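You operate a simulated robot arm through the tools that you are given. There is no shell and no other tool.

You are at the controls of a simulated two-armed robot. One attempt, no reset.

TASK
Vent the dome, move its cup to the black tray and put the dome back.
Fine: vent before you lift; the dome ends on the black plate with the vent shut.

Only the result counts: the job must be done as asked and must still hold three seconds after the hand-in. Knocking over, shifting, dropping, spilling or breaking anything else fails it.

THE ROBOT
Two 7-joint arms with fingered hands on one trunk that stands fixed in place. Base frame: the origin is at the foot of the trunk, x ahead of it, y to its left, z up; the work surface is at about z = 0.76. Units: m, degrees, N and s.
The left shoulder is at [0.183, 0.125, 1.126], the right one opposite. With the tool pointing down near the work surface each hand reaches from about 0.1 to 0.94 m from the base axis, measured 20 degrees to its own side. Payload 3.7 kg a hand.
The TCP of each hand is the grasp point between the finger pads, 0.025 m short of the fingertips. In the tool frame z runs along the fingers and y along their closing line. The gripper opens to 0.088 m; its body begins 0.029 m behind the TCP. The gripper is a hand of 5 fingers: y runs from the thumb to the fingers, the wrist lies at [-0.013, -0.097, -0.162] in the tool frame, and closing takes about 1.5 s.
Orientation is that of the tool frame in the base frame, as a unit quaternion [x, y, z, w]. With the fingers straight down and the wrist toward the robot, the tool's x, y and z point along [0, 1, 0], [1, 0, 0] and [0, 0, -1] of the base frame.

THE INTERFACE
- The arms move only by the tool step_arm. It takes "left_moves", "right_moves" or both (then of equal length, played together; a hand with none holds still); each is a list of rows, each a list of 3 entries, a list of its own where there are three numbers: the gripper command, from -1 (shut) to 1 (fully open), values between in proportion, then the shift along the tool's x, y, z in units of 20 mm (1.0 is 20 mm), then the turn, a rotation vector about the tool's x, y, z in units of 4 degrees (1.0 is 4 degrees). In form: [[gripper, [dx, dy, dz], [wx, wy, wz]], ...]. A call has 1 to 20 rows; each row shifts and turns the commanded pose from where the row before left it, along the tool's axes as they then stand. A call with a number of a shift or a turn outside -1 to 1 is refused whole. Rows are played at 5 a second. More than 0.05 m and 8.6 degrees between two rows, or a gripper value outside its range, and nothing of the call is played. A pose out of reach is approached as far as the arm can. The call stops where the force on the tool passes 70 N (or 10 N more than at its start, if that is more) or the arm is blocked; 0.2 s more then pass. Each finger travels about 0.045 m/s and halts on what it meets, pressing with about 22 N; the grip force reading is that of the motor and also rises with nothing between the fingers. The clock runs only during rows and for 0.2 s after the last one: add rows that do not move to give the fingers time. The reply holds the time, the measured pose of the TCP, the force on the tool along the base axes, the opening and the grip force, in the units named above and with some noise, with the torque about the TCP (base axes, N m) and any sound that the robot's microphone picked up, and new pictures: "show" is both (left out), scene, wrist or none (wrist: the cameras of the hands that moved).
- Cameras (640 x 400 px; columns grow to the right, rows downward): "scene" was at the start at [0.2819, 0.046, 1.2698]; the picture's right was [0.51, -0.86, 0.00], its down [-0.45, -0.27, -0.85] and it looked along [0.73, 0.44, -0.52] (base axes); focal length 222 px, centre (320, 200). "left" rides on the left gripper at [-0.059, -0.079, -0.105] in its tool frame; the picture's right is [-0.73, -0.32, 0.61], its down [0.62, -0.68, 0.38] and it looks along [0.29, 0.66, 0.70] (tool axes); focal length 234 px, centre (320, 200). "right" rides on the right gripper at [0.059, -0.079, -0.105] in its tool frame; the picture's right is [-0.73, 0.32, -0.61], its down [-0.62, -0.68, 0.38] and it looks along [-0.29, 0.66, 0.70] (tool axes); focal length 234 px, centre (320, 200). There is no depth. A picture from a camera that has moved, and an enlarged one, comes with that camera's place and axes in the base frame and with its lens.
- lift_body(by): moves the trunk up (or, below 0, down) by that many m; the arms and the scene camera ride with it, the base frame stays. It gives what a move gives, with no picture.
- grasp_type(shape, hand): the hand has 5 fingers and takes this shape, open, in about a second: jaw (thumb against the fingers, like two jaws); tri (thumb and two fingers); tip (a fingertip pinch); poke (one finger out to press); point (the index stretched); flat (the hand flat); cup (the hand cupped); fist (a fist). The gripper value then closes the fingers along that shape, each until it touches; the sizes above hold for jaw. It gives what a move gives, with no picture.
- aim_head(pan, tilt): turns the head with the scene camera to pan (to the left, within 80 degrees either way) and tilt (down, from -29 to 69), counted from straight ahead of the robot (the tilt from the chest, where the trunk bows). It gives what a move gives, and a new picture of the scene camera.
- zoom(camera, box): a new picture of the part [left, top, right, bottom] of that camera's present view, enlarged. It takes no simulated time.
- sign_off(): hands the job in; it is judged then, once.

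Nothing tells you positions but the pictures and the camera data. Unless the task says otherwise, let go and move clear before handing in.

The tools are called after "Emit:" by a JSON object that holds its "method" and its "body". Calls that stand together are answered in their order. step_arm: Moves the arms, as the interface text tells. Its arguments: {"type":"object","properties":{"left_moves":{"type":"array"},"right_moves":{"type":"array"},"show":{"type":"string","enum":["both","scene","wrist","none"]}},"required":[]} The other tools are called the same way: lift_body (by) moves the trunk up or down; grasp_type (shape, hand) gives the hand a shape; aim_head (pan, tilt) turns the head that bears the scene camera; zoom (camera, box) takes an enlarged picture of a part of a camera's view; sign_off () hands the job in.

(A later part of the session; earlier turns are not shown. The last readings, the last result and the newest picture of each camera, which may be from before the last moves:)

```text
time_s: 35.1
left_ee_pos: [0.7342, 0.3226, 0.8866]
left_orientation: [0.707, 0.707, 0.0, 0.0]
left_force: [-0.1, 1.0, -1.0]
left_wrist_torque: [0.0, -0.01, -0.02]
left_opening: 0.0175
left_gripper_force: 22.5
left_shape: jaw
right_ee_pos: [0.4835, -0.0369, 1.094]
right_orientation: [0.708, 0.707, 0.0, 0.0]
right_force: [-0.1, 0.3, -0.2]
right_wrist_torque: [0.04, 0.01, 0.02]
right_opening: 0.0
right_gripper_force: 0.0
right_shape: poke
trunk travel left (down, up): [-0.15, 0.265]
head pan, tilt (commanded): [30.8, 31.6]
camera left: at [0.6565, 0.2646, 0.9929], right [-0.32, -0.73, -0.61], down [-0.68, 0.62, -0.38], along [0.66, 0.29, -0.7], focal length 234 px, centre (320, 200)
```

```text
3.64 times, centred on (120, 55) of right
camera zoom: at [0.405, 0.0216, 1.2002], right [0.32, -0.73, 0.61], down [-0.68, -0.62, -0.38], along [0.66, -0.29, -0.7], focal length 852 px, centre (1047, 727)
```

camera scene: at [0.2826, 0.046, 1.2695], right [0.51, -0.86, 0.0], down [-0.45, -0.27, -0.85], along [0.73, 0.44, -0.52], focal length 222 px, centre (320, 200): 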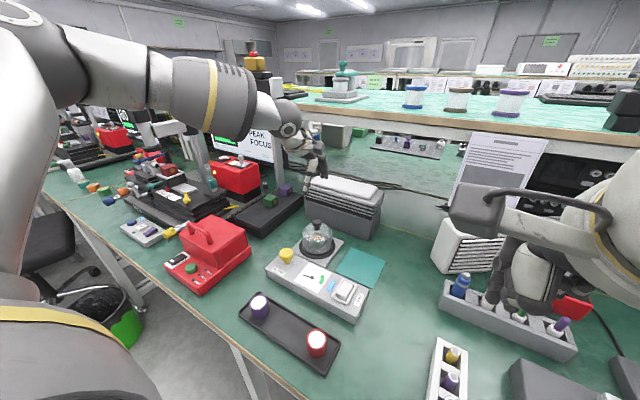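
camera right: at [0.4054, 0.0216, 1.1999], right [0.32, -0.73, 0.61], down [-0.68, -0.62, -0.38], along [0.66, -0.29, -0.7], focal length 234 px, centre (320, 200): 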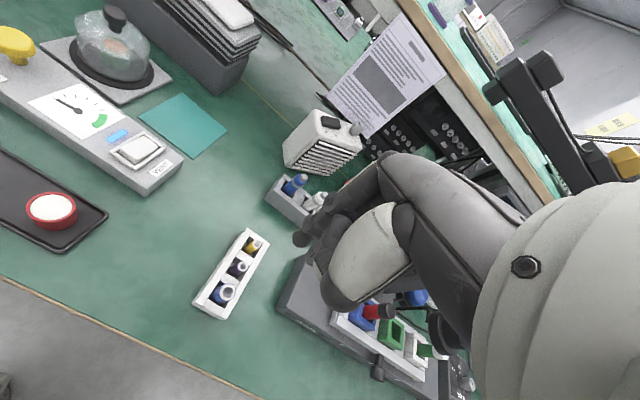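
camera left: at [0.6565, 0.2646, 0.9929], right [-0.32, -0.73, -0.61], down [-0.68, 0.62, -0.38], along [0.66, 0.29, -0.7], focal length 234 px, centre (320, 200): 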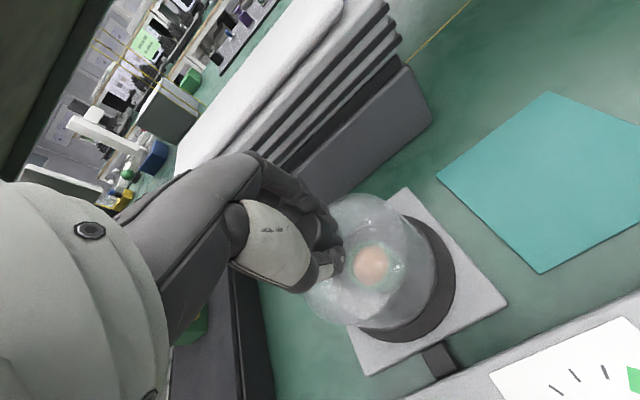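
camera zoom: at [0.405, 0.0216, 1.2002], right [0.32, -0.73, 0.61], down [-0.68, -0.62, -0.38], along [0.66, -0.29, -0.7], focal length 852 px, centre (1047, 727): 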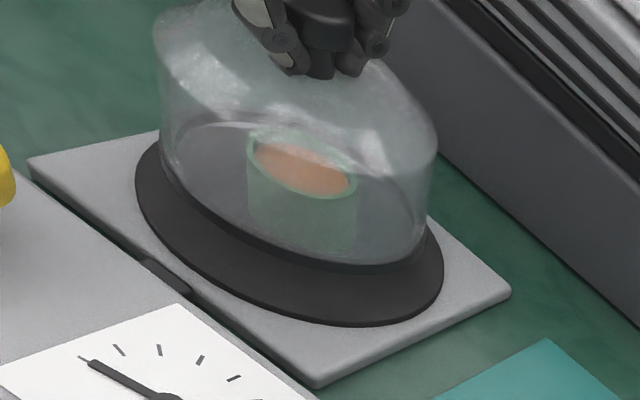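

The dome comes up cleanly, and the plate and green cup stay put. I'll raise it well clear of the cup, then carry it over the teal mat, whose centre is at about (0.737, 0.175).

Emit:
{"method": "step_arm", "body": {"left_moves": [[-1, [0, 0, -0.6], [0, 0, 0]], [-1, [0, 0, -0.8], [0, 0, 0]], [-1, [0, 0, -0.8], [0, 0, 0]], [-1, [0, 0, -0.8], [0, 0, 0]], [-1, [0, 0, -0.8], [0, 0, 0]], [-1, [0, 0, -0.2], [0, 0, 0]], [-1, [-0.5, 0, 0], [0, 0, 0]], [-1, [-0.7, 0, 0], [0, 0, 0]], [-1, [-0.7, 0, 0], [0, 0, 0]], [-1, [-0.7, 0, 0], [0, 0, 0]], [-1, [-0.7, 0, 0], [0, 0, 0]], [-1, [-0.7, 0, 0], [0, 0, 0]], [-1, [-0.7, 0, 0], [0, 0, 0]], [-1, [-0.7, 0, 0], [0, 0, 0]], [-1, [-0.7, 0, 0], [0, 0, 0]], [-1, [-0.7, 0, 0], [0, 0, 0]], [-1, [-0.5, 0, 0], [0, 0, 0]], [-1, [0, 0, 0], [0, 0, 0]]], "show": "both"}}

Emit:
{"method": "zoom", "body": {"camera": "scene", "box": [270, 180, 420, 300]}}

Emit:
{"method": "zoom", "body": {"camera": "right", "box": [40, 0, 280, 170]}}

```text
time_s: 38.9
left_ee_pos: [0.7329, 0.1754, 0.9664]
left_orientation: [0.707, 0.707, 0.0, -0.001]
left_force: [0.0, -0.7, -1.6]
left_wrist_torque: [-0.01, 0.01, -0.02]
left_opening: 0.0176
left_gripper_force: 22.3
left_shape: jaw
right_ee_pos: [0.4837, -0.0365, 1.0946]
right_orientation: [0.708, 0.707, 0.001, 0.0]
right_force: [0.2, 0.2, -0.6]
right_wrist_torque: [0.02, -0.02, 0.01]
right_opening: 0.0001
right_gripper_force: 0.0
right_shape: poke
trunk travel left (down, up): [-0.15, 0.265]
head pan, tilt (commanded): [30.8, 31.6]
camera scene: at [0.282, 0.046, 1.2698], right [0.51, -0.86, 0.0], down [-0.45, -0.27, -0.85], along [0.73, 0.44, -0.52], focal length 222 px, centre (320, 200)
camera left: at [0.6555, 0.1182, 1.0731], right [-0.32, -0.73, -0.61], down [-0.68, 0.62, -0.38], along [0.66, 0.29, -0.7], focal length 234 px, centre (320, 200)
```

scene: 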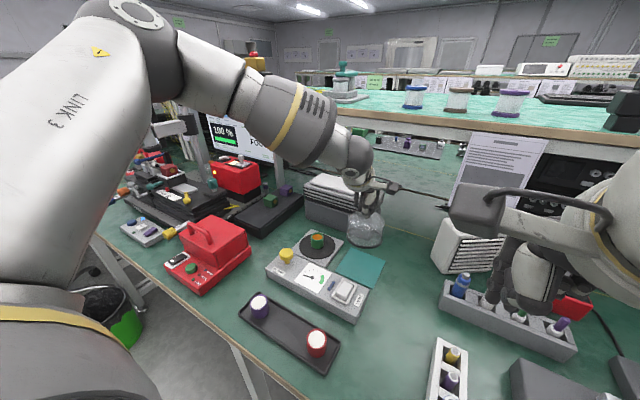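
left: 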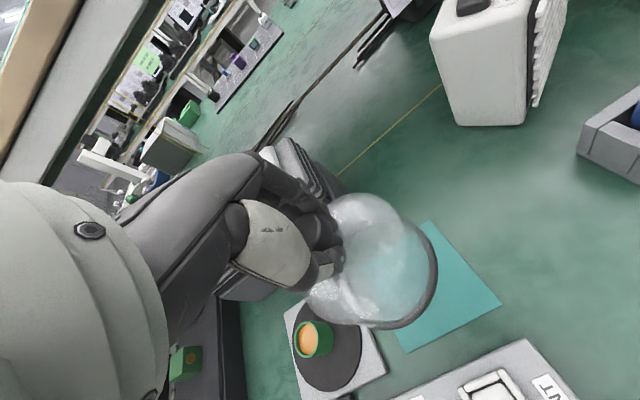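

```text
3.33 times, centred on (345, 240) of scene
camera zoom: at [0.282, 0.046, 1.2698], right [0.51, -0.86, 0.0], down [-0.45, -0.27, -0.85], along [0.73, 0.44, -0.52], focal length 740 px, centre (237, 67)
```

zoom: 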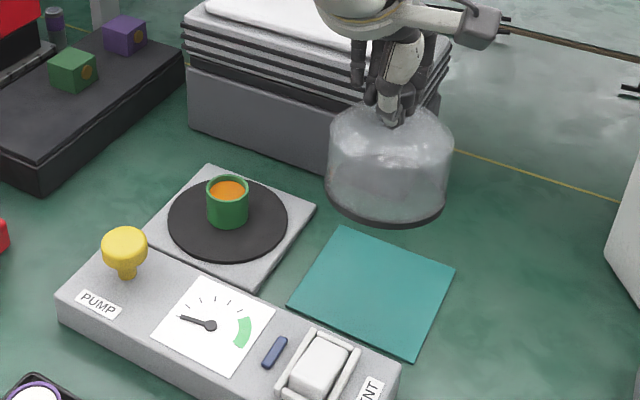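

```text
2.35 times, centred on (160, 85) of right
camera zoom: at [0.4049, 0.0216, 1.2003], right [0.32, -0.73, 0.61], down [-0.68, -0.62, -0.38], along [0.66, -0.29, -0.7], focal length 551 px, centre (696, 471)
```

zoom: 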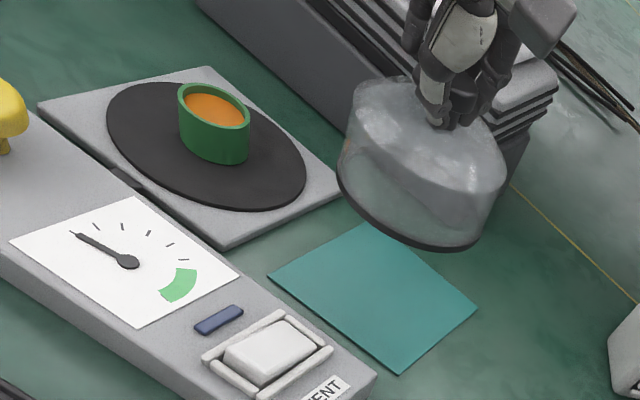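

The dome is off and the blue lamp went out, so it likely signals that the dome is seated. The green cup with orange contents stands upright on the plate. Lowering the dome over the mat now.

Emit:
{"method": "step_arm", "body": {"left_moves": [[-1, [0, 0.05, 0.8], [0, 0, 0]], [-1, [0, 0.05, 0.8], [0, 0, 0]], [-1, [0, 0.05, 0.8], [0, 0, 0]], [-1, [0, 0, 0.8], [0, 0, 0]], [-1, [0, 0, 0.7], [0, 0, 0]], [-1, [0, 0, 0.5], [0, 0, 0]], [-1, [0, 0, 0], [0, 0, 0]]], "show": "wrist"}}

Emit:
{"method": "zoom", "body": {"camera": "scene", "box": [300, 200, 420, 300]}}

Emit:
{"method": "zoom", "body": {"camera": "right", "box": [100, 30, 280, 160]}}

```text
time_s: 40.5
left_ee_pos: [0.7363, 0.1758, 0.8786]
left_orientation: [0.707, 0.707, -0.001, 0.0]
left_force: [0.0, -0.2, -0.8]
left_wrist_torque: [0.0, 0.05, 0.01]
left_opening: 0.0177
left_gripper_force: 22.2
left_shape: jaw
right_ee_pos: [0.4827, -0.0369, 1.0944]
right_orientation: [0.707, 0.707, 0.0, -0.001]
right_force: [0.1, -0.3, 0.4]
right_wrist_torque: [-0.01, -0.05, 0.0]
right_opening: 0.0
right_gripper_force: 0.1
right_shape: poke
trunk travel left (down, up): [-0.15, 0.265]
head pan, tilt (commanded): [30.8, 31.6]
camera left: at [0.6586, 0.119, 0.986], right [-0.32, -0.73, -0.61], down [-0.68, 0.62, -0.38], along [0.66, 0.29, -0.7], focal length 234 px, centre (320, 200)
```

left: 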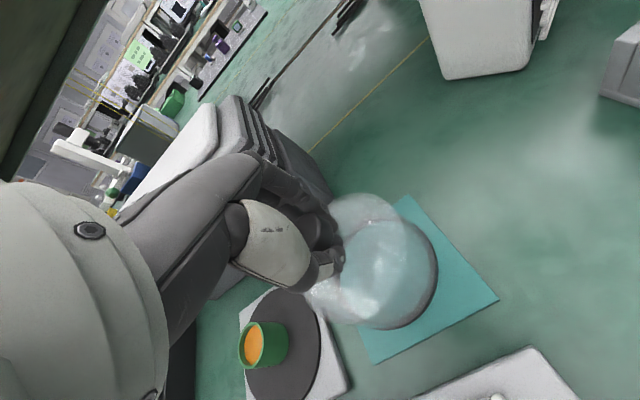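

```text
4.00 times, centred on (360, 250) of scene
camera zoom: at [0.2819, 0.046, 1.2699], right [0.51, -0.86, 0.0], down [-0.45, -0.27, -0.85], along [0.73, 0.44, -0.52], focal length 888 px, centre (160, 0)
```

zoom: 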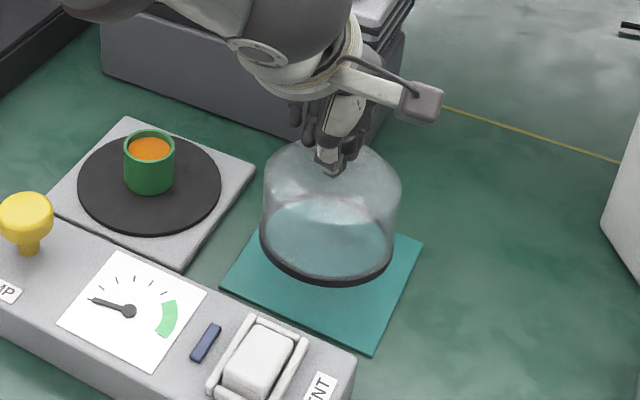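

```text
3.08 times, centred on (190, 95) of right
camera zoom: at [0.4048, 0.0215, 1.2004], right [0.32, -0.73, 0.61], down [-0.68, -0.62, -0.38], along [0.66, -0.29, -0.7], focal length 720 px, centre (720, 523)
```

zoom: 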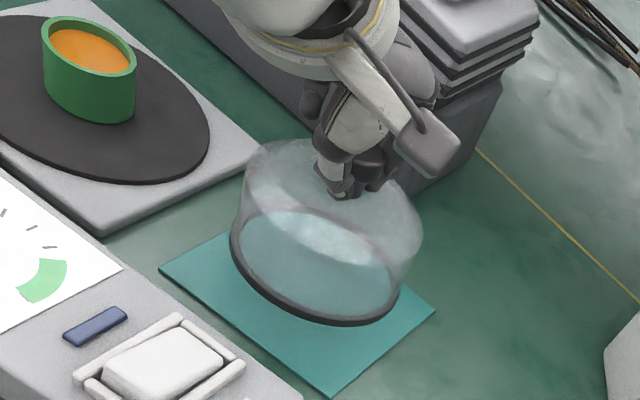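

The dome is centred on the mat with perhaps a slight tilt. I'll lower it the rest of the way in small steps, watching for contact.

Emit:
{"method": "step_arm", "body": {"left_moves": [[-1, [0, 0, 0.2], [0, 0, 0]], [-1, [0, 0, 0.2], [0, 0, 0]], [-1, [0, 0, 0.15], [0, 0, 0]], [-1, [0, 0, 0], [0, 0, 0]]], "show": "none"}}

Emit:
{"method": "zoom", "body": {"camera": "scene", "box": [300, 200, 420, 300]}}

Emit:
{"method": "zoom", "body": {"camera": "right", "box": [100, 30, 280, 160]}}

```text
time_s: 41.5
left_ee_pos: [0.7371, 0.1779, 0.8687]
left_orientation: [0.707, 0.707, 0.0, 0.0]
left_force: [0.5, -0.4, -2.4]
left_wrist_torque: [0.02, -0.02, 0.01]
left_opening: 0.0175
left_gripper_force: 22.3
left_shape: jaw
right_ee_pos: [0.4822, -0.0365, 1.0943]
right_orientation: [0.707, 0.707, -0.001, 0.0]
right_force: [0.2, -0.7, -0.8]
right_wrist_torque: [-0.02, 0.03, 0.02]
right_opening: 0.0001
right_gripper_force: 0.0
right_shape: poke
trunk travel left (down, up): [-0.15, 0.265]
head pan, tilt (commanded): [30.8, 31.6]
```

```text
4.00 times, centred on (360, 250) of scene
camera zoom: at [0.282, 0.046, 1.2698], right [0.51, -0.86, 0.0], down [-0.45, -0.27, -0.85], along [0.73, 0.44, -0.52], focal length 888 px, centre (160, 0)
```

zoom: 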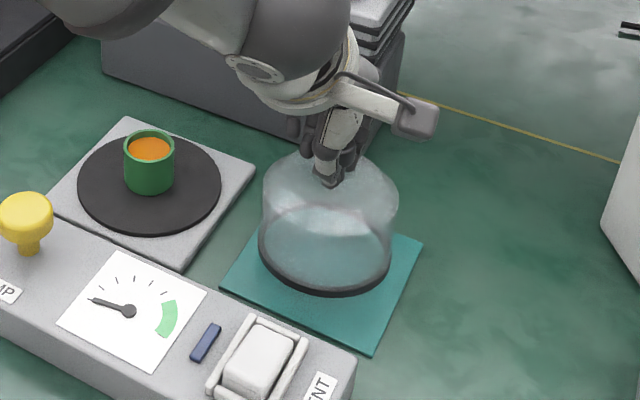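

```text
3.08 times, centred on (190, 95) of right
camera zoom: at [0.4049, 0.0216, 1.2003], right [0.32, -0.73, 0.61], down [-0.68, -0.62, -0.38], along [0.66, -0.29, -0.7], focal length 720 px, centre (720, 523)
```

zoom: 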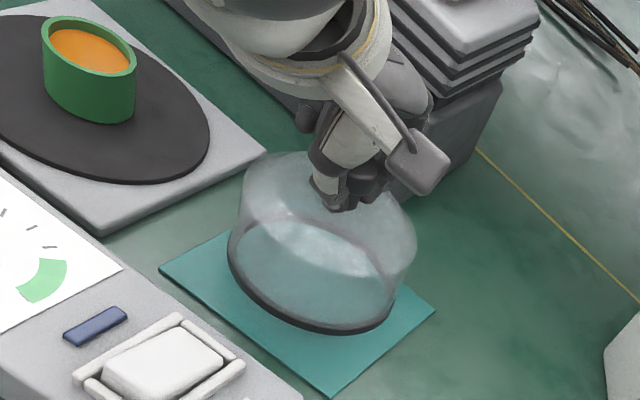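

Emit:
{"method": "step_arm", "body": {"left_moves": [[-1, [0, 0, 0.15], [0, 0, 0]], [-1, [0, 0, 0.1], [0, 0, 0]], [-1, [0, 0, 0.1], [0, 0, 0]], [-1, [0, 0, 0], [0, 0, 0]]], "show": "none"}}

Emit:
{"method": "zoom", "body": {"camera": "scene", "box": [300, 200, 420, 300]}}

Emit:
{"method": "zoom", "body": {"camera": "right", "box": [100, 30, 280, 160]}}

```text
time_s: 42.5
left_ee_pos: [0.7386, 0.1777, 0.8617]
left_orientation: [0.707, 0.707, 0.0, 0.0]
left_force: [0.1, -1.0, -1.1]
left_wrist_torque: [-0.01, -0.01, 0.0]
left_opening: 0.0173
left_gripper_force: 22.0
left_shape: jaw
right_ee_pos: [0.4829, -0.0363, 1.0945]
right_orientation: [0.707, 0.707, 0.0, 0.0]
right_force: [0.0, -0.2, -0.1]
right_wrist_torque: [0.0, 0.0, -0.02]
right_opening: 0.0
right_gripper_force: 0.0
right_shape: poke
trunk travel left (down, up): [-0.15, 0.265]
head pan, tilt (commanded): [30.8, 31.6]
```

```text
4.00 times, centred on (360, 250) of scene
camera zoom: at [0.282, 0.046, 1.2698], right [0.51, -0.86, 0.0], down [-0.45, -0.27, -0.85], along [0.73, 0.44, -0.52], focal length 888 px, centre (160, 0)
```

zoom: 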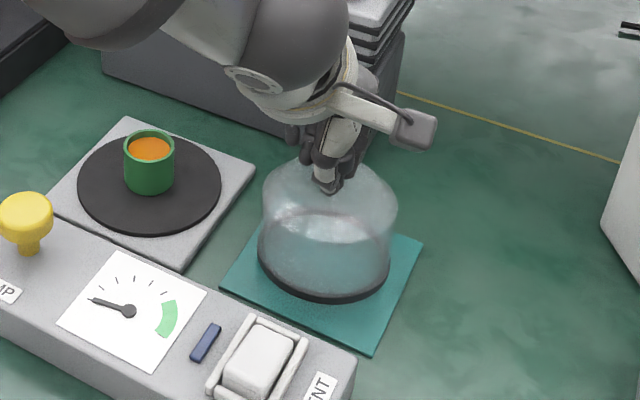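

```text
3.08 times, centred on (190, 95) of right
camera zoom: at [0.4049, 0.0216, 1.2003], right [0.32, -0.73, 0.61], down [-0.68, -0.62, -0.38], along [0.66, -0.29, -0.7], focal length 720 px, centre (720, 523)
```

zoom: 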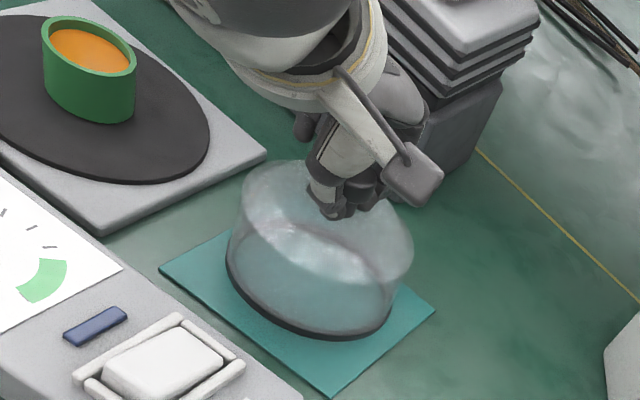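

Emit:
{"method": "step_arm", "body": {"left_moves": [[-1, [0, 0, 0.1], [0, 0, 0]], [-1, [0, 0, 0.1], [0, 0, 0]], [-1, [0, 0, 0], [0, 0, 0]]], "show": "none"}}

Emit:
{"method": "zoom", "body": {"camera": "scene", "box": [300, 200, 420, 300]}}

```text
time_s: 43.3
left_ee_pos: [0.7372, 0.1761, 0.8573]
left_orientation: [0.708, 0.707, 0.0, 0.0]
left_force: [0.6, 0.5, -0.5]
left_wrist_torque: [0.02, -0.05, -0.02]
left_opening: 0.0178
left_gripper_force: 22.4
left_shape: jaw
right_ee_pos: [0.483, -0.037, 1.0949]
right_orientation: [0.708, 0.706, 0.0, 0.0]
right_force: [0.4, 0.2, -0.6]
right_wrist_torque: [-0.03, 0.04, 0.0]
right_opening: 0.0
right_gripper_force: 0.0
right_shape: poke
trunk travel left (down, up): [-0.15, 0.265]
head pan, tilt (commanded): [30.8, 31.6]
```

```text
4.00 times, centred on (360, 250) of scene
camera zoom: at [0.2819, 0.046, 1.2698], right [0.51, -0.86, 0.0], down [-0.45, -0.27, -0.85], along [0.73, 0.44, -0.52], focal length 888 px, centre (160, 0)
```

zoom: 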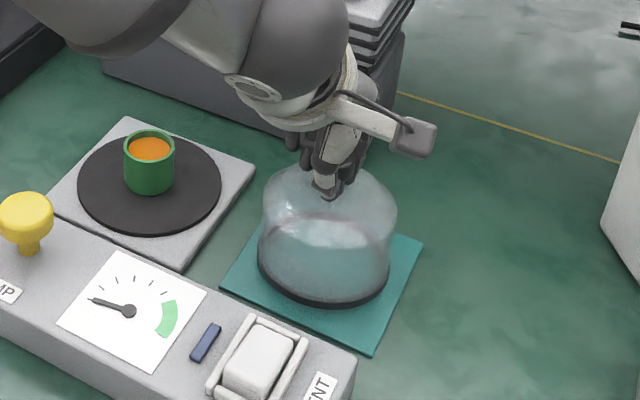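

Emit:
{"method": "step_arm", "body": {"left_moves": [[-1, [0, 0, 0.1], [0, 0, 0]], [-1, [0, 0, 0], [0, 0, 0]]], "show": "none"}}

Emit:
{"method": "zoom", "body": {"camera": "right", "box": [140, 60, 260, 150]}}

```text
time_s: 43.9
left_ee_pos: [0.7366, 0.1763, 0.8565]
left_orientation: [0.707, 0.707, 0.001, 0.0]
left_force: [-0.9, -0.4, 3.9]
left_wrist_torque: [0.01, -0.17, 0.01]
left_opening: 0.0178
left_gripper_force: 22.2
left_shape: jaw
right_ee_pos: [0.482, -0.0364, 1.0955]
right_orientation: [0.707, 0.707, 0.0, 0.0]
right_force: [-0.1, 0.3, 0.3]
right_wrist_torque: [0.02, -0.02, 0.0]
right_opening: 0.0001
right_gripper_force: 0.1
right_shape: poke
trunk travel left (down, up): [-0.15, 0.265]
head pan, tilt (commanded): [30.8, 31.6]
```

```text
4.44 times, centred on (200, 105) of right
camera zoom: at [0.4043, 0.0214, 1.2006], right [0.32, -0.73, 0.61], down [-0.68, -0.62, -0.38], along [0.66, -0.29, -0.7], focal length 1041 px, centre (853, 622)
```

zoom: 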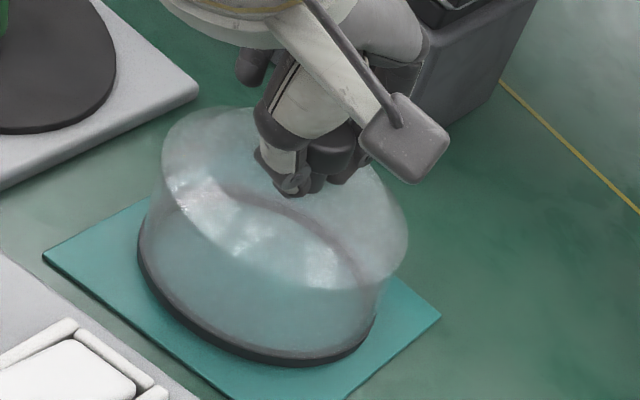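

Contact with the mat (about 4 N). I'll ease down another millimetre, then open the fingers gradually.

Emit:
{"method": "step_arm", "body": {"left_moves": [[-1, [0, 0, 0.08], [0, 0, 0]], [-0.6, [0, 0, 0], [0, 0, 0]], [-0.5, [0, 0, 0], [0, 0, 0]], [-0.4, [0, 0, 0], [0, 0, 0]], [-0.2, [0, 0, 0], [0, 0, 0]], [0.0, [0, 0, 0], [0, 0, 0]], [0.3, [0, 0, 0], [0, 0, 0]], [0.6, [0, 0, 0], [0, 0, 0]], [1, [0, 0, 0], [0, 0, 0]], [1, [0, 0, 0], [0, 0, 0]], [1, [0, 0, 0], [0, 0, 0]]], "show": "wrist"}}

Emit:
{"method": "zoom", "body": {"camera": "scene", "box": [300, 200, 420, 300]}}

Emit:
{"method": "zoom", "body": {"camera": "right", "box": [140, 60, 260, 150]}}

```text
time_s: 46.3
left_ee_pos: [0.7362, 0.1759, 0.8539]
left_orientation: [0.707, 0.707, 0.001, 0.0]
left_force: [-0.4, 0.2, 4.9]
left_wrist_torque: [0.02, -0.28, 0.02]
left_opening: 0.0877
left_gripper_force: 0.1
left_shape: jaw
right_ee_pos: [0.4828, -0.0369, 1.0953]
right_orientation: [0.708, 0.707, 0.0, 0.0]
right_force: [-0.8, 0.1, 0.4]
right_wrist_torque: [0.0, -0.01, 0.01]
right_opening: 0.0001
right_gripper_force: 0.0
right_shape: poke
trunk travel left (down, up): [-0.15, 0.265]
head pan, tilt (commanded): [30.8, 31.6]
camera left: at [0.6583, 0.1189, 0.9599], right [-0.32, -0.73, -0.61], down [-0.68, 0.62, -0.38], along [0.66, 0.29, -0.7], focal length 234 px, centre (320, 200)
```

left: 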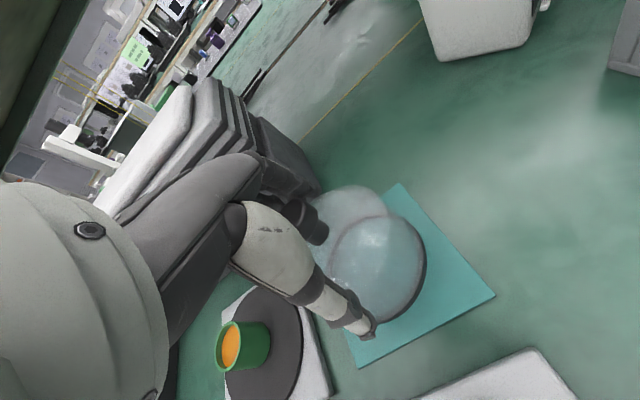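

```text
4.00 times, centred on (360, 250) of scene
camera zoom: at [0.2814, 0.0459, 1.2699], right [0.51, -0.86, 0.0], down [-0.45, -0.27, -0.85], along [0.73, 0.44, -0.52], focal length 888 px, centre (160, 0)
```

zoom: 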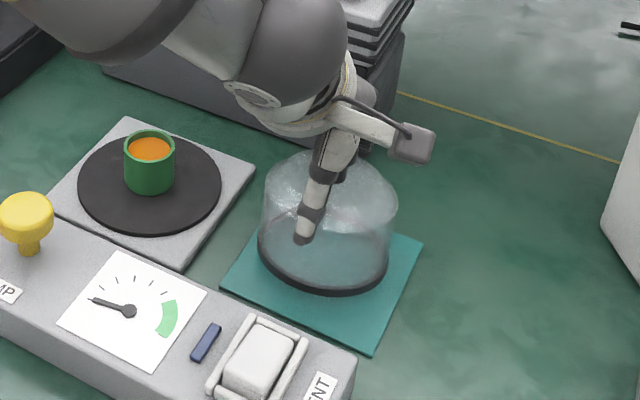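

```text
4.44 times, centred on (200, 105) of right
camera zoom: at [0.4043, 0.0215, 1.2004], right [0.32, -0.73, 0.61], down [-0.68, -0.62, -0.38], along [0.66, -0.29, -0.7], focal length 1041 px, centre (853, 622)
```

zoom: 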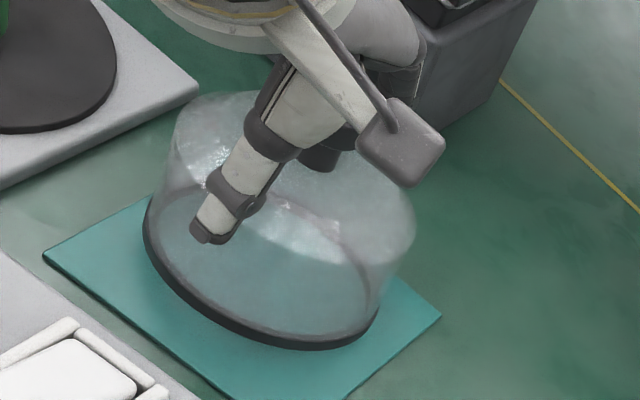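

The far-side fingertips seem to be resting on the dome's shoulder (about 5 N). I'll lift straight up a little so the dome can settle flat.

Emit:
{"method": "step_arm", "body": {"left_moves": [[1, [0, 0, -0.15], [0, 0, 0]], [1, [0, 0, -0.15], [0, 0, 0]], [1, [0, 0, -0.2], [0, 0, 0]], [1, [0, 0, 0], [0, 0, 0]]], "show": "wrist"}}

Emit:
{"method": "zoom", "body": {"camera": "scene", "box": [300, 200, 420, 300]}}

Emit:
{"method": "zoom", "body": {"camera": "right", "box": [140, 60, 260, 150]}}

```text
time_s: 47.3
left_ee_pos: [0.7359, 0.177, 0.8642]
left_orientation: [0.707, 0.707, 0.001, 0.0]
left_force: [0.5, -1.0, -0.2]
left_wrist_torque: [-0.03, -0.02, -0.03]
left_opening: 0.0878
left_gripper_force: 0.1
left_shape: jaw
right_ee_pos: [0.4831, -0.0365, 1.0935]
right_orientation: [0.708, 0.706, 0.0, 0.0]
right_force: [-0.7, -0.4, -0.1]
right_wrist_torque: [0.04, -0.01, -0.01]
right_opening: 0.0001
right_gripper_force: 0.1
right_shape: poke
trunk travel left (down, up): [-0.15, 0.265]
head pan, tilt (commanded): [30.8, 31.6]
camera left: at [0.6587, 0.1186, 0.9697], right [-0.32, -0.73, -0.61], down [-0.68, 0.62, -0.38], along [0.66, 0.29, -0.7], focal length 234 px, centre (320, 200)
```

left: 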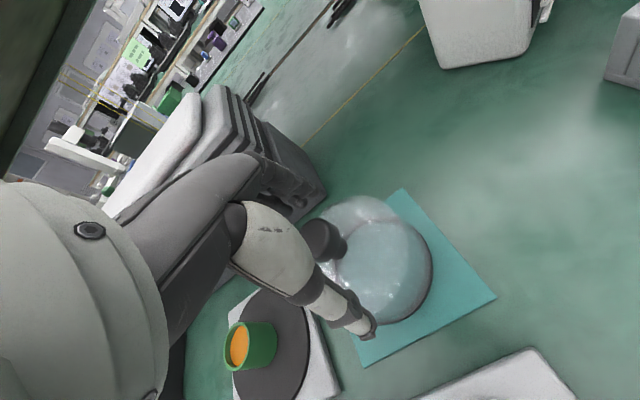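

```text
4.00 times, centred on (360, 250) of scene
camera zoom: at [0.282, 0.046, 1.2698], right [0.51, -0.86, 0.0], down [-0.45, -0.27, -0.85], along [0.73, 0.44, -0.52], focal length 888 px, centre (160, 0)
```

zoom: 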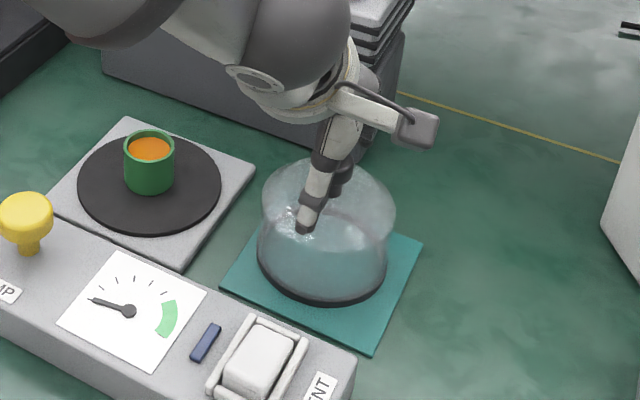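

```text
4.44 times, centred on (200, 105) of right
camera zoom: at [0.4048, 0.0216, 1.2003], right [0.32, -0.73, 0.61], down [-0.68, -0.62, -0.38], along [0.66, -0.29, -0.7], focal length 1041 px, centre (853, 622)
```

zoom: 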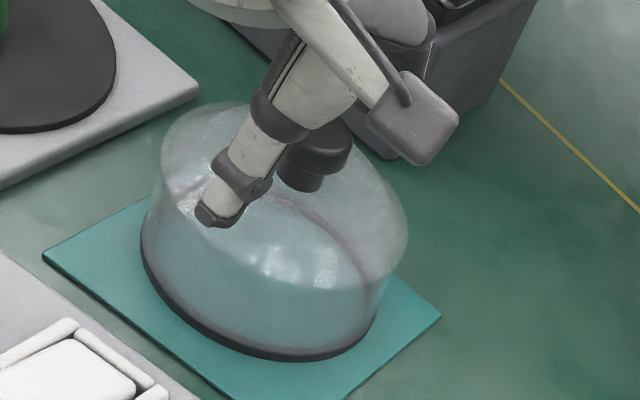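

The dome has settled flat on the mat. I'll raise the hand clear and move over the green cup, whose rim I place at about (0.738, 0.326, 0.806).

Emit:
{"method": "step_arm", "body": {"left_moves": [[1, [0, 0, -0.5], [0, 0, 0]], [1, [0, 0, -0.8], [0, 0, 0]], [1, [0, 0, -0.8], [0, 0, 0]], [1, [0, 0, -0.8], [0, 0, 0]], [1, [0, 0, -0.8], [0, 0, 0]], [1, [0, 0, -0.6], [0, 0, 0]], [1, [0.8, 0, 0], [0, 0, 0]], [1, [0.8, 0, 0], [0, 0, 0]], [1, [0.8, 0, 0], [0, 0, 0]], [1, [0.8, 0, 0], [0, 0, 0]], [1, [0.8, 0, 0], [0, 0, 0]], [1, [0.8, 0, 0], [0, 0, 0]], [1, [0.8, 0, 0], [0, 0, 0]], [1, [0.8, 0, 0], [0, 0, 0]], [1, [0.8, 0, 0], [0, 0, 0]], [1, [0.2, 0, 0], [0, 0, 0]], [1, [0, 0, 0], [0, 0, 0]]], "show": "both"}}

Emit:
{"method": "zoom", "body": {"camera": "left", "box": [260, 180, 560, 380]}}

Emit:
{"method": "zoom", "body": {"camera": "scene", "box": [270, 180, 410, 290]}}

```text
time_s: 50.9
left_ee_pos: [0.7372, 0.3253, 0.9506]
left_orientation: [0.707, 0.707, 0.0, 0.0]
left_force: [0.2, 0.3, 1.1]
left_wrist_torque: [-0.01, 0.01, 0.0]
left_opening: 0.0878
left_gripper_force: 0.0
left_shape: jaw
right_ee_pos: [0.4833, -0.037, 1.0958]
right_orientation: [0.707, 0.707, 0.0, 0.0]
right_force: [-0.5, -0.1, 0.2]
right_wrist_torque: [0.02, 0.03, -0.01]
right_opening: 0.0
right_gripper_force: 0.1
right_shape: poke
trunk travel left (down, up): [-0.15, 0.265]
head pan, tilt (commanded): [30.8, 31.6]
camera scene: at [0.282, 0.046, 1.2698], right [0.51, -0.86, 0.0], down [-0.45, -0.27, -0.85], along [0.73, 0.44, -0.52], focal length 222 px, centre (320, 200)
camera left: at [0.6591, 0.2669, 1.0563], right [-0.32, -0.73, -0.61], down [-0.68, 0.62, -0.38], along [0.66, 0.29, -0.7], focal length 234 px, centre (320, 200)
```

scene: 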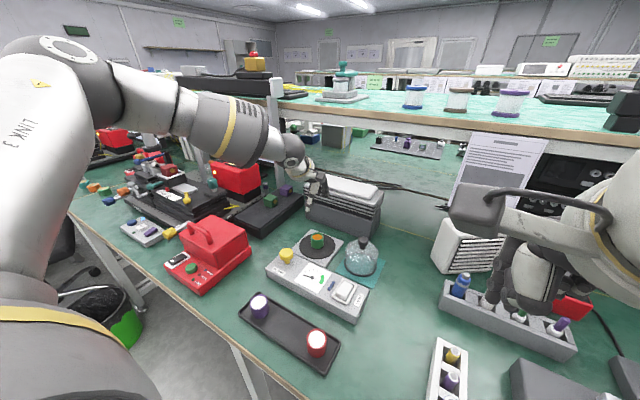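
left: 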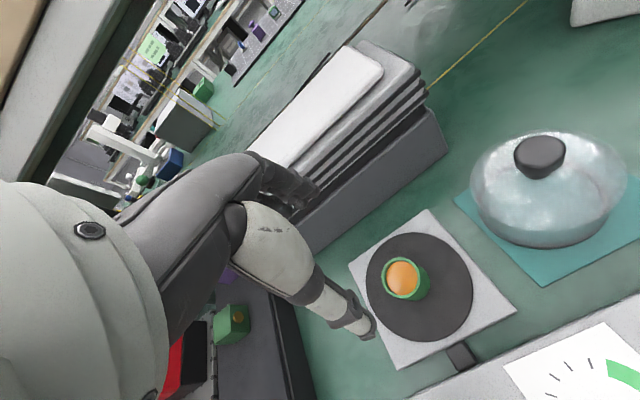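

```text
2.00 times, centred on (410, 280) of left
camera zoom: at [0.6591, 0.2669, 1.0563], right [-0.32, -0.73, -0.61], down [-0.68, 0.62, -0.38], along [0.66, 0.29, -0.7], focal length 468 px, centre (140, 40)
```

zoom: 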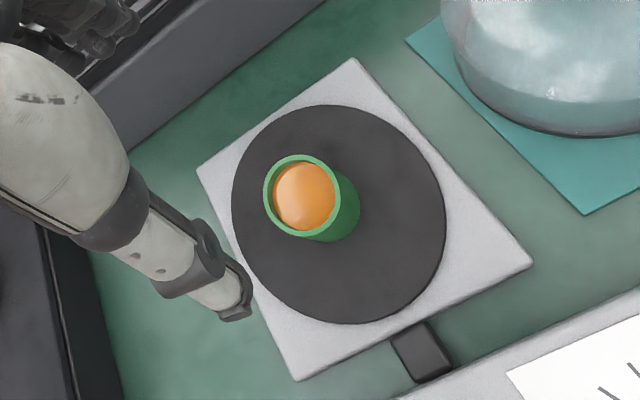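

```text
3.64 times, centred on (340, 235) of scene
camera zoom: at [0.282, 0.046, 1.2698], right [0.51, -0.86, 0.0], down [-0.45, -0.27, -0.85], along [0.73, 0.44, -0.52], focal length 807 px, centre (247, 73)
```

zoom: 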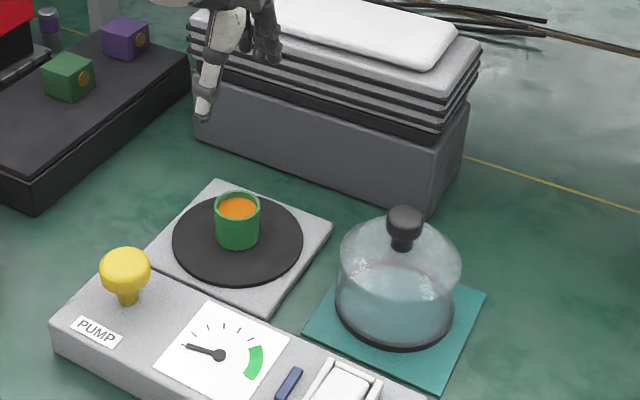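

The cup is centred at about (0.738, 0.326) and the TCP is right above it. I'll descend part-way and recheck.

Emit:
{"method": "step_arm", "body": {"left_moves": [[1, [0.03, 0.03, 0.9], [0, 0, 0]], [1, [0, 0, 0.9], [0, 0, 0]], [1, [0, 0, 0.9], [0, 0, 0]], [1, [0, 0, 0.9], [0, 0, 0]], [1, [0, 0, 0.9], [0, 0, 0]], [1, [0, 0, 0], [0, 0, 0]]], "show": "wrist"}}

Emit:
{"method": "zoom", "body": {"camera": "scene", "box": [270, 190, 370, 280]}}

Emit:
{"method": "zoom", "body": {"camera": "right", "box": [30, 0, 190, 110]}}

```text
time_s: 52.3
left_ee_pos: [0.7368, 0.3246, 0.8598]
left_orientation: [0.708, 0.707, 0.0, 0.0]
left_force: [0.3, 0.1, 0.5]
left_wrist_torque: [-0.01, 0.03, 0.01]
left_opening: 0.0877
left_gripper_force: 0.1
left_shape: jaw
right_ee_pos: [0.4833, -0.0371, 1.0952]
right_orientation: [0.708, 0.707, 0.0, 0.0]
right_force: [-0.1, 0.3, 0.2]
right_wrist_torque: [0.0, -0.02, 0.01]
right_opening: 0.0001
right_gripper_force: 0.1
right_shape: poke
trunk travel left (down, up): [-0.15, 0.265]
head pan, tilt (commanded): [30.8, 31.6]
camera left: at [0.6592, 0.2671, 0.9664], right [-0.32, -0.73, -0.61], down [-0.68, 0.62, -0.38], along [0.66, 0.29, -0.7], focal length 234 px, centre (320, 200)
```

left: 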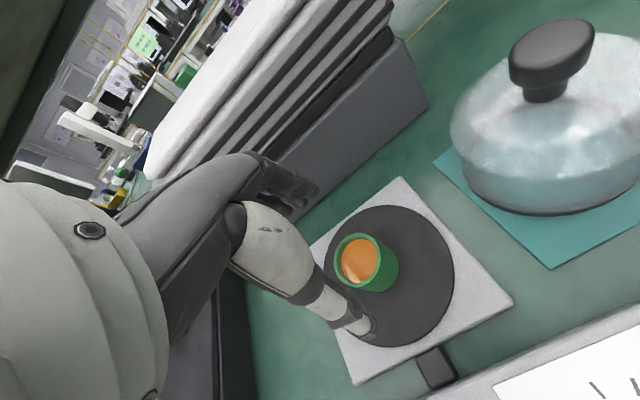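

```text
4.44 times, centred on (320, 235) of scene
camera zoom: at [0.2817, 0.0459, 1.2699], right [0.51, -0.86, 0.0], down [-0.45, -0.27, -0.85], along [0.73, 0.44, -0.52], focal length 986 px, centre (320, 44)
```

zoom: 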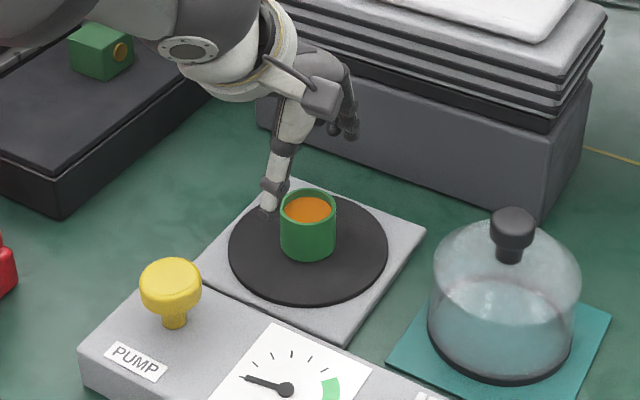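

```text
3.64 times, centred on (110, 55) of right
camera zoom: at [0.4045, 0.0215, 1.2005], right [0.32, -0.73, 0.61], down [-0.68, -0.62, -0.38], along [0.66, -0.29, -0.7], focal length 852 px, centre (1084, 727)
```

zoom: 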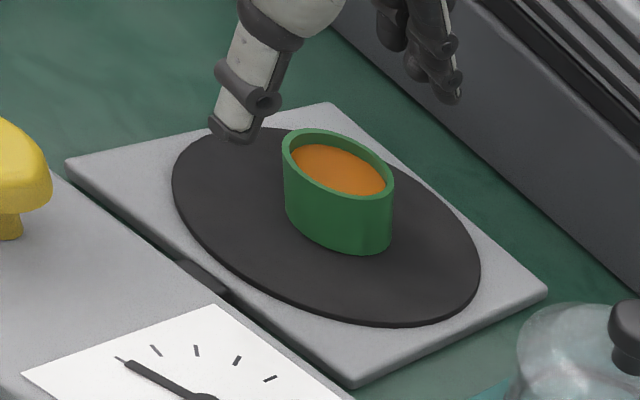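

Emit:
{"method": "step_arm", "body": {"left_moves": [[1, [0, 0, 0.8], [0, 0, 0]], [1, [0, 0, 0.8], [0, 0, 0]], [1, [0, 0, 0.6], [0, 0, 0]], [1, [0, 0, 0.4], [0, 0, 0]], [1, [0, 0, 0], [0, 0, 0]]], "show": "wrist"}}

Emit:
{"method": "zoom", "body": {"camera": "scene", "box": [270, 190, 370, 280]}}

Emit:
{"method": "zoom", "body": {"camera": "right", "box": [30, 0, 190, 110]}}

```text
time_s: 53.5
left_ee_pos: [0.738, 0.3249, 0.8074]
left_orientation: [0.706, 0.708, 0.001, -0.001]
left_force: [0.2, -0.8, -0.4]
left_wrist_torque: [0.01, -0.01, 0.0]
left_opening: 0.0875
left_gripper_force: 0.1
left_shape: jaw
right_ee_pos: [0.4828, -0.0372, 1.0945]
right_orientation: [0.707, 0.707, 0.0, -0.001]
right_force: [0.1, 0.0, -0.2]
right_wrist_torque: [-0.05, 0.01, 0.01]
right_opening: 0.0001
right_gripper_force: 0.1
right_shape: poke
trunk travel left (down, up): [-0.15, 0.265]
head pan, tilt (commanded): [30.8, 31.6]
camera left: at [0.6594, 0.2674, 0.9132], right [-0.32, -0.73, -0.61], down [-0.68, 0.62, -0.38], along [0.66, 0.29, -0.7], focal length 234 px, centre (320, 200)
```

left: 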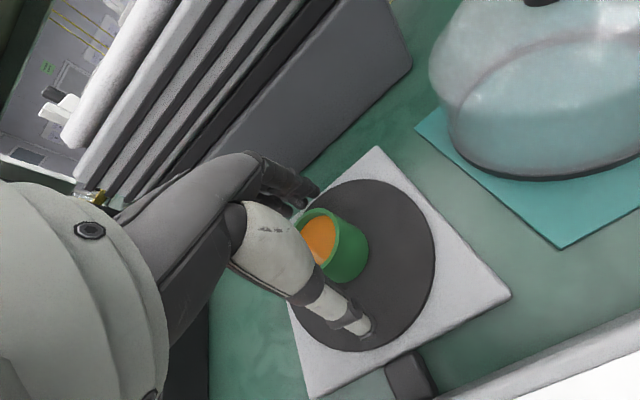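

```text
4.44 times, centred on (320, 235) of scene
camera zoom: at [0.2818, 0.0459, 1.2699], right [0.51, -0.86, 0.0], down [-0.45, -0.27, -0.85], along [0.73, 0.44, -0.52], focal length 986 px, centre (320, 44)
```

zoom: 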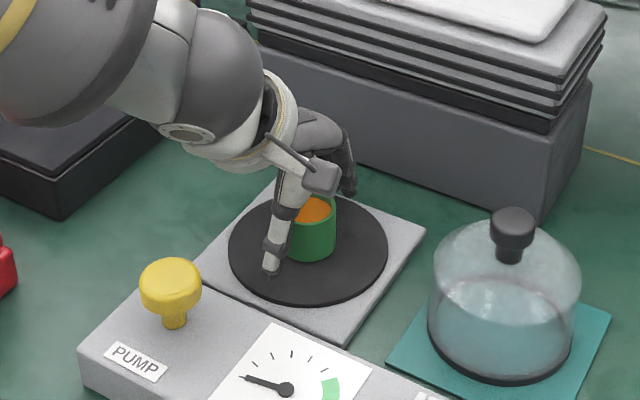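

```text
3.64 times, centred on (110, 55) of right
camera zoom: at [0.4047, 0.0215, 1.2004], right [0.32, -0.73, 0.61], down [-0.68, -0.62, -0.38], along [0.66, -0.29, -0.7], focal length 852 px, centre (1084, 727)
```

zoom: 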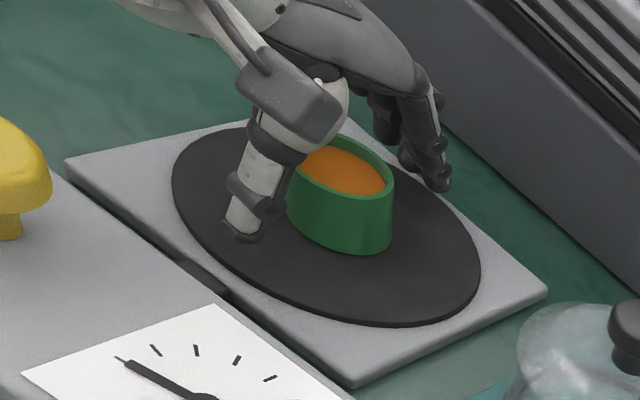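

I'll drop the last few millimetres, close most of the way and check centring before gripping.

Emit:
{"method": "step_arm", "body": {"left_moves": [[1, [0, 0, 0.15], [0, 0, 0]], [0.6, [0, 0, 0], [0, 0, 0]], [0.4, [0, 0, 0], [0, 0, 0]], [0.25, [0, 0, 0], [0, 0, 0]], [0.25, [0, 0, 0], [0, 0, 0]], [0.25, [0, 0, 0], [0, 0, 0]]], "show": "wrist"}}

Emit:
{"method": "zoom", "body": {"camera": "right", "box": [60, 10, 160, 90]}}

Emit:
{"method": "zoom", "body": {"camera": "left", "box": [230, 150, 430, 370]}}

```text
time_s: 54.9
left_ee_pos: [0.7375, 0.3259, 0.8038]
left_orientation: [0.707, 0.707, 0.001, 0.0]
left_force: [0.1, 0.6, -0.1]
left_wrist_torque: [0.0, -0.01, 0.0]
left_opening: 0.0551
left_gripper_force: 0.2
left_shape: jaw
right_ee_pos: [0.4825, -0.0366, 1.0954]
right_orientation: [0.708, 0.706, 0.0, 0.0]
right_force: [0.2, 0.1, 0.1]
right_wrist_torque: [-0.06, 0.03, -0.01]
right_opening: 0.0
right_gripper_force: 0.2
right_shape: poke
trunk travel left (down, up): [-0.15, 0.265]
head pan, tilt (commanded): [30.8, 31.6]
camera left: at [0.6598, 0.2673, 0.9105], right [-0.32, -0.73, -0.61], down [-0.68, 0.62, -0.38], along [0.66, 0.29, -0.7], focal length 234 px, centre (320, 200)
```

left: 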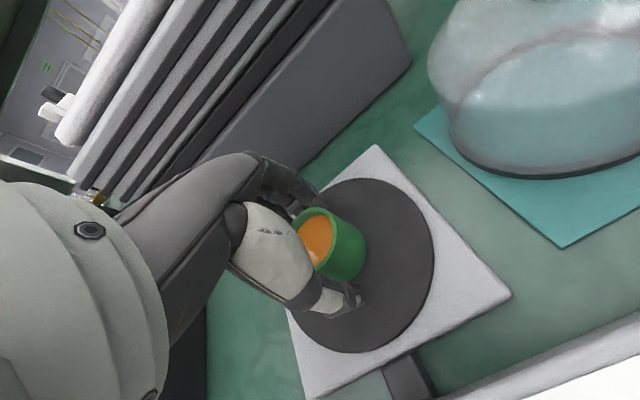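

```text
5.00 times, centred on (110, 50) of right
camera zoom: at [0.4048, 0.0215, 1.2003], right [0.32, -0.73, 0.61], down [-0.68, -0.62, -0.38], along [0.66, -0.29, -0.7], focal length 1171 px, centre (1370, 950)
```

zoom: 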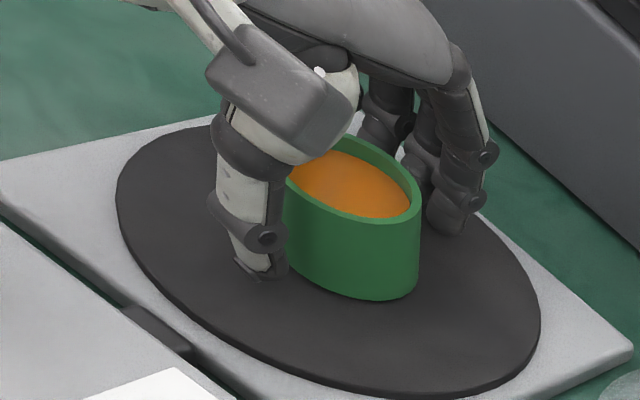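

```text
1.82 times, centred on (330, 260) of left
camera zoom: at [0.6598, 0.2673, 0.9105], right [-0.32, -0.73, -0.61], down [-0.68, 0.62, -0.38], along [0.66, 0.29, -0.7], focal length 426 px, centre (302, 91)
```

zoom: 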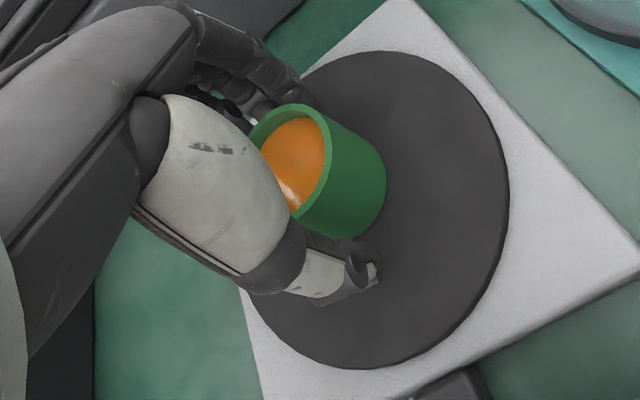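

The cup is well between thumb and fingers. Closing to grip it.

Emit:
{"method": "step_arm", "body": {"left_moves": [[0.1, [0, 0, 0], [0, 0, 0]], [0.0, [0, 0, 0], [0, 0, 0]], [-0.1, [0, 0, 0], [0, 0, 0]], [-0.3, [0, 0, 0], [0, 0, 0]], [-0.6, [0, 0, 0], [0, 0, 0]], [-0.6, [0, 0, 0], [0, 0, 0]], [-0.6, [0, 0, 0], [0, 0, 0]], [-0.6, [0, 0, 0], [0, 0, 0]]], "show": "wrist"}}

Emit:
{"method": "zoom", "body": {"camera": "right", "box": [60, 10, 160, 90]}}

Emit:
{"method": "zoom", "body": {"camera": "left", "box": [230, 150, 430, 370]}}

```text
time_s: 56.7
left_ee_pos: [0.739, 0.3256, 0.805]
left_orientation: [0.707, 0.707, 0.0, 0.0]
left_force: [0.4, 0.1, 0.5]
left_wrist_torque: [0.01, 0.0, -0.01]
left_opening: 0.0333
left_gripper_force: 21.5
left_shape: jaw
right_ee_pos: [0.4834, -0.0366, 1.0946]
right_orientation: [0.707, 0.707, 0.0, -0.001]
right_force: [0.4, -0.3, -0.2]
right_wrist_torque: [0.03, 0.0, 0.0]
right_opening: 0.0002
right_gripper_force: 0.1
right_shape: poke
trunk travel left (down, up): [-0.15, 0.265]
head pan, tilt (commanded): [30.8, 31.6]
camera left: at [0.6598, 0.2674, 0.9105], right [-0.32, -0.73, -0.61], down [-0.68, 0.62, -0.38], along [0.66, 0.29, -0.7], focal length 234 px, centre (320, 200)
```

left: 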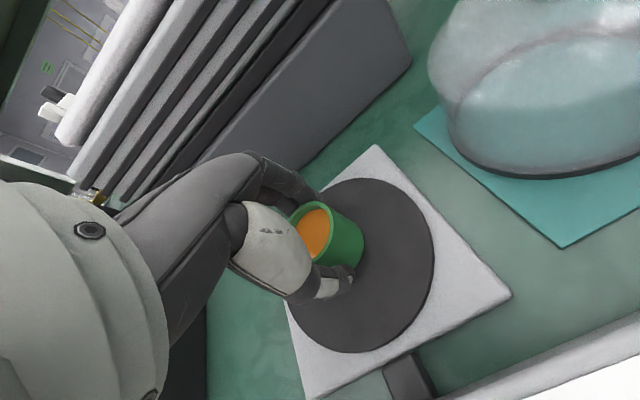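

```text
5.00 times, centred on (110, 50) of right
camera zoom: at [0.4048, 0.0216, 1.2003], right [0.32, -0.73, 0.61], down [-0.68, -0.62, -0.38], along [0.66, -0.29, -0.7], focal length 1171 px, centre (1370, 950)
```

zoom: 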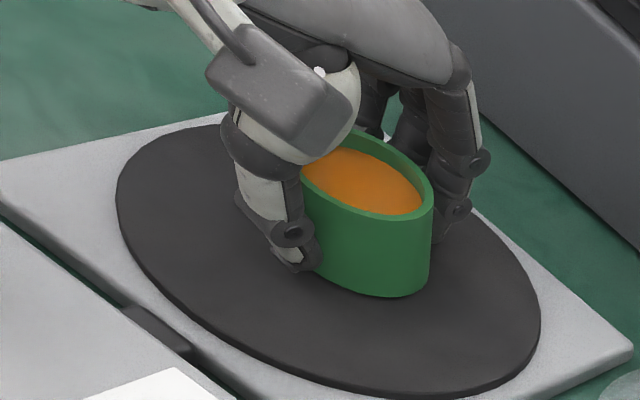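

```text
1.82 times, centred on (330, 260) of left
camera zoom: at [0.6598, 0.2674, 0.9105], right [-0.32, -0.73, -0.61], down [-0.68, 0.62, -0.38], along [0.66, 0.29, -0.7], focal length 426 px, centre (302, 91)
```

zoom: 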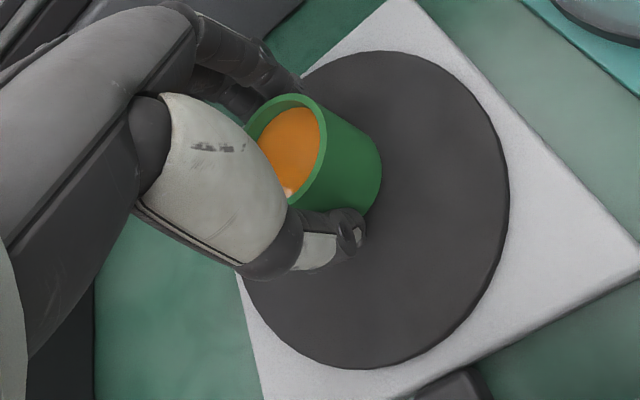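

The grip is firm at 21.5 N. I'll lift a few millimetres first and check that the cup stays upright.

Emit:
{"method": "step_arm", "body": {"left_moves": [[-0.6, [0, 0, -0.15], [0, 0, 0]], [-0.6, [0, 0, -0.15], [0, 0, 0]], [-0.6, [0, 0, -0.2], [0, 0, 0]], [-0.6, [0, 0, 0], [0, 0, 0]]], "show": "wrist"}}

Emit:
{"method": "zoom", "body": {"camera": "right", "box": [60, 10, 160, 90]}}

Emit:
{"method": "zoom", "body": {"camera": "scene", "box": [290, 200, 350, 260]}}

```text
time_s: 57.7
left_ee_pos: [0.7378, 0.3243, 0.8141]
left_orientation: [0.707, 0.708, 0.0, 0.0]
left_force: [1.1, 0.3, -1.2]
left_wrist_torque: [0.01, 0.0, -0.02]
left_opening: 0.0333
left_gripper_force: 22.0
left_shape: jaw
right_ee_pos: [0.4833, -0.0368, 1.0949]
right_orientation: [0.708, 0.706, 0.0, 0.0]
right_force: [0.1, 0.0, -0.2]
right_wrist_torque: [0.01, -0.01, 0.0]
right_opening: 0.0
right_gripper_force: 0.1
right_shape: poke
trunk travel left (down, up): [-0.15, 0.265]
head pan, tilt (commanded): [30.8, 31.6]
camera left: at [0.6599, 0.2674, 0.921], right [-0.32, -0.73, -0.61], down [-0.68, 0.62, -0.38], along [0.66, 0.29, -0.7], focal length 234 px, centre (320, 200)
```

left: 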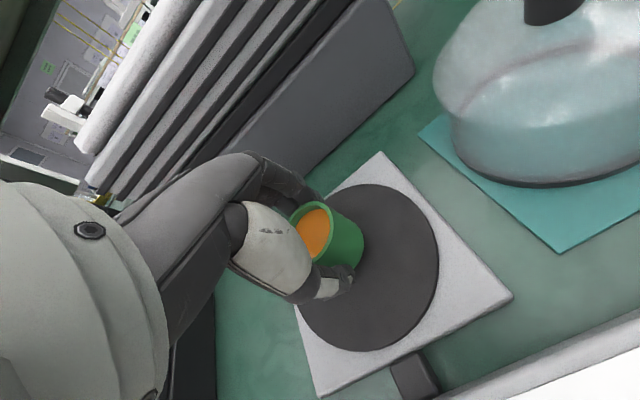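

```text
5.00 times, centred on (110, 50) of right
camera zoom: at [0.4049, 0.0216, 1.2002], right [0.32, -0.73, 0.61], down [-0.68, -0.62, -0.38], along [0.66, -0.29, -0.7], focal length 1171 px, centre (1370, 950)
```

zoom: 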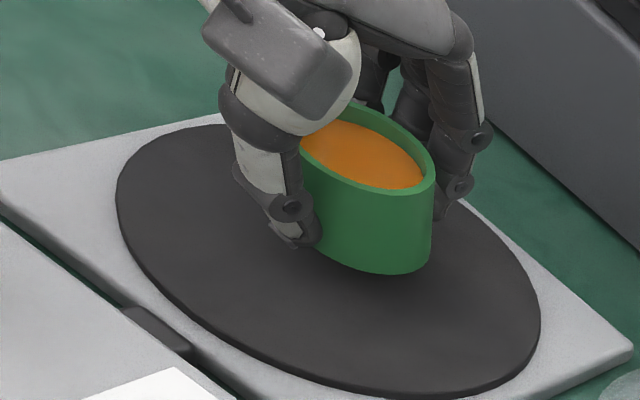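

```text
6.67 times, centred on (320, 230) of scene
camera zoom: at [0.2821, 0.046, 1.2697], right [0.51, -0.86, 0.0], down [-0.45, -0.27, -0.85], along [0.73, 0.44, -0.52], focal length 1479 px, centre (320, 0)
```

zoom: 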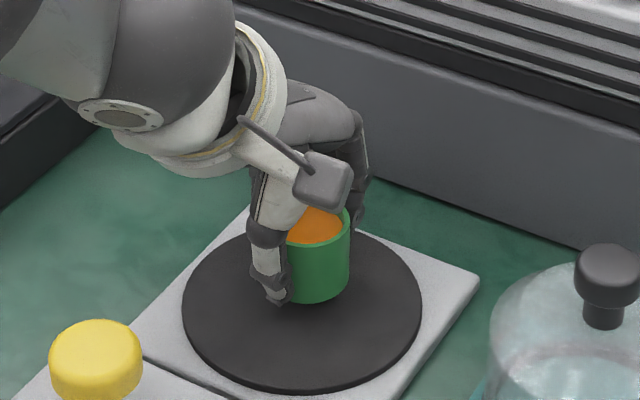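

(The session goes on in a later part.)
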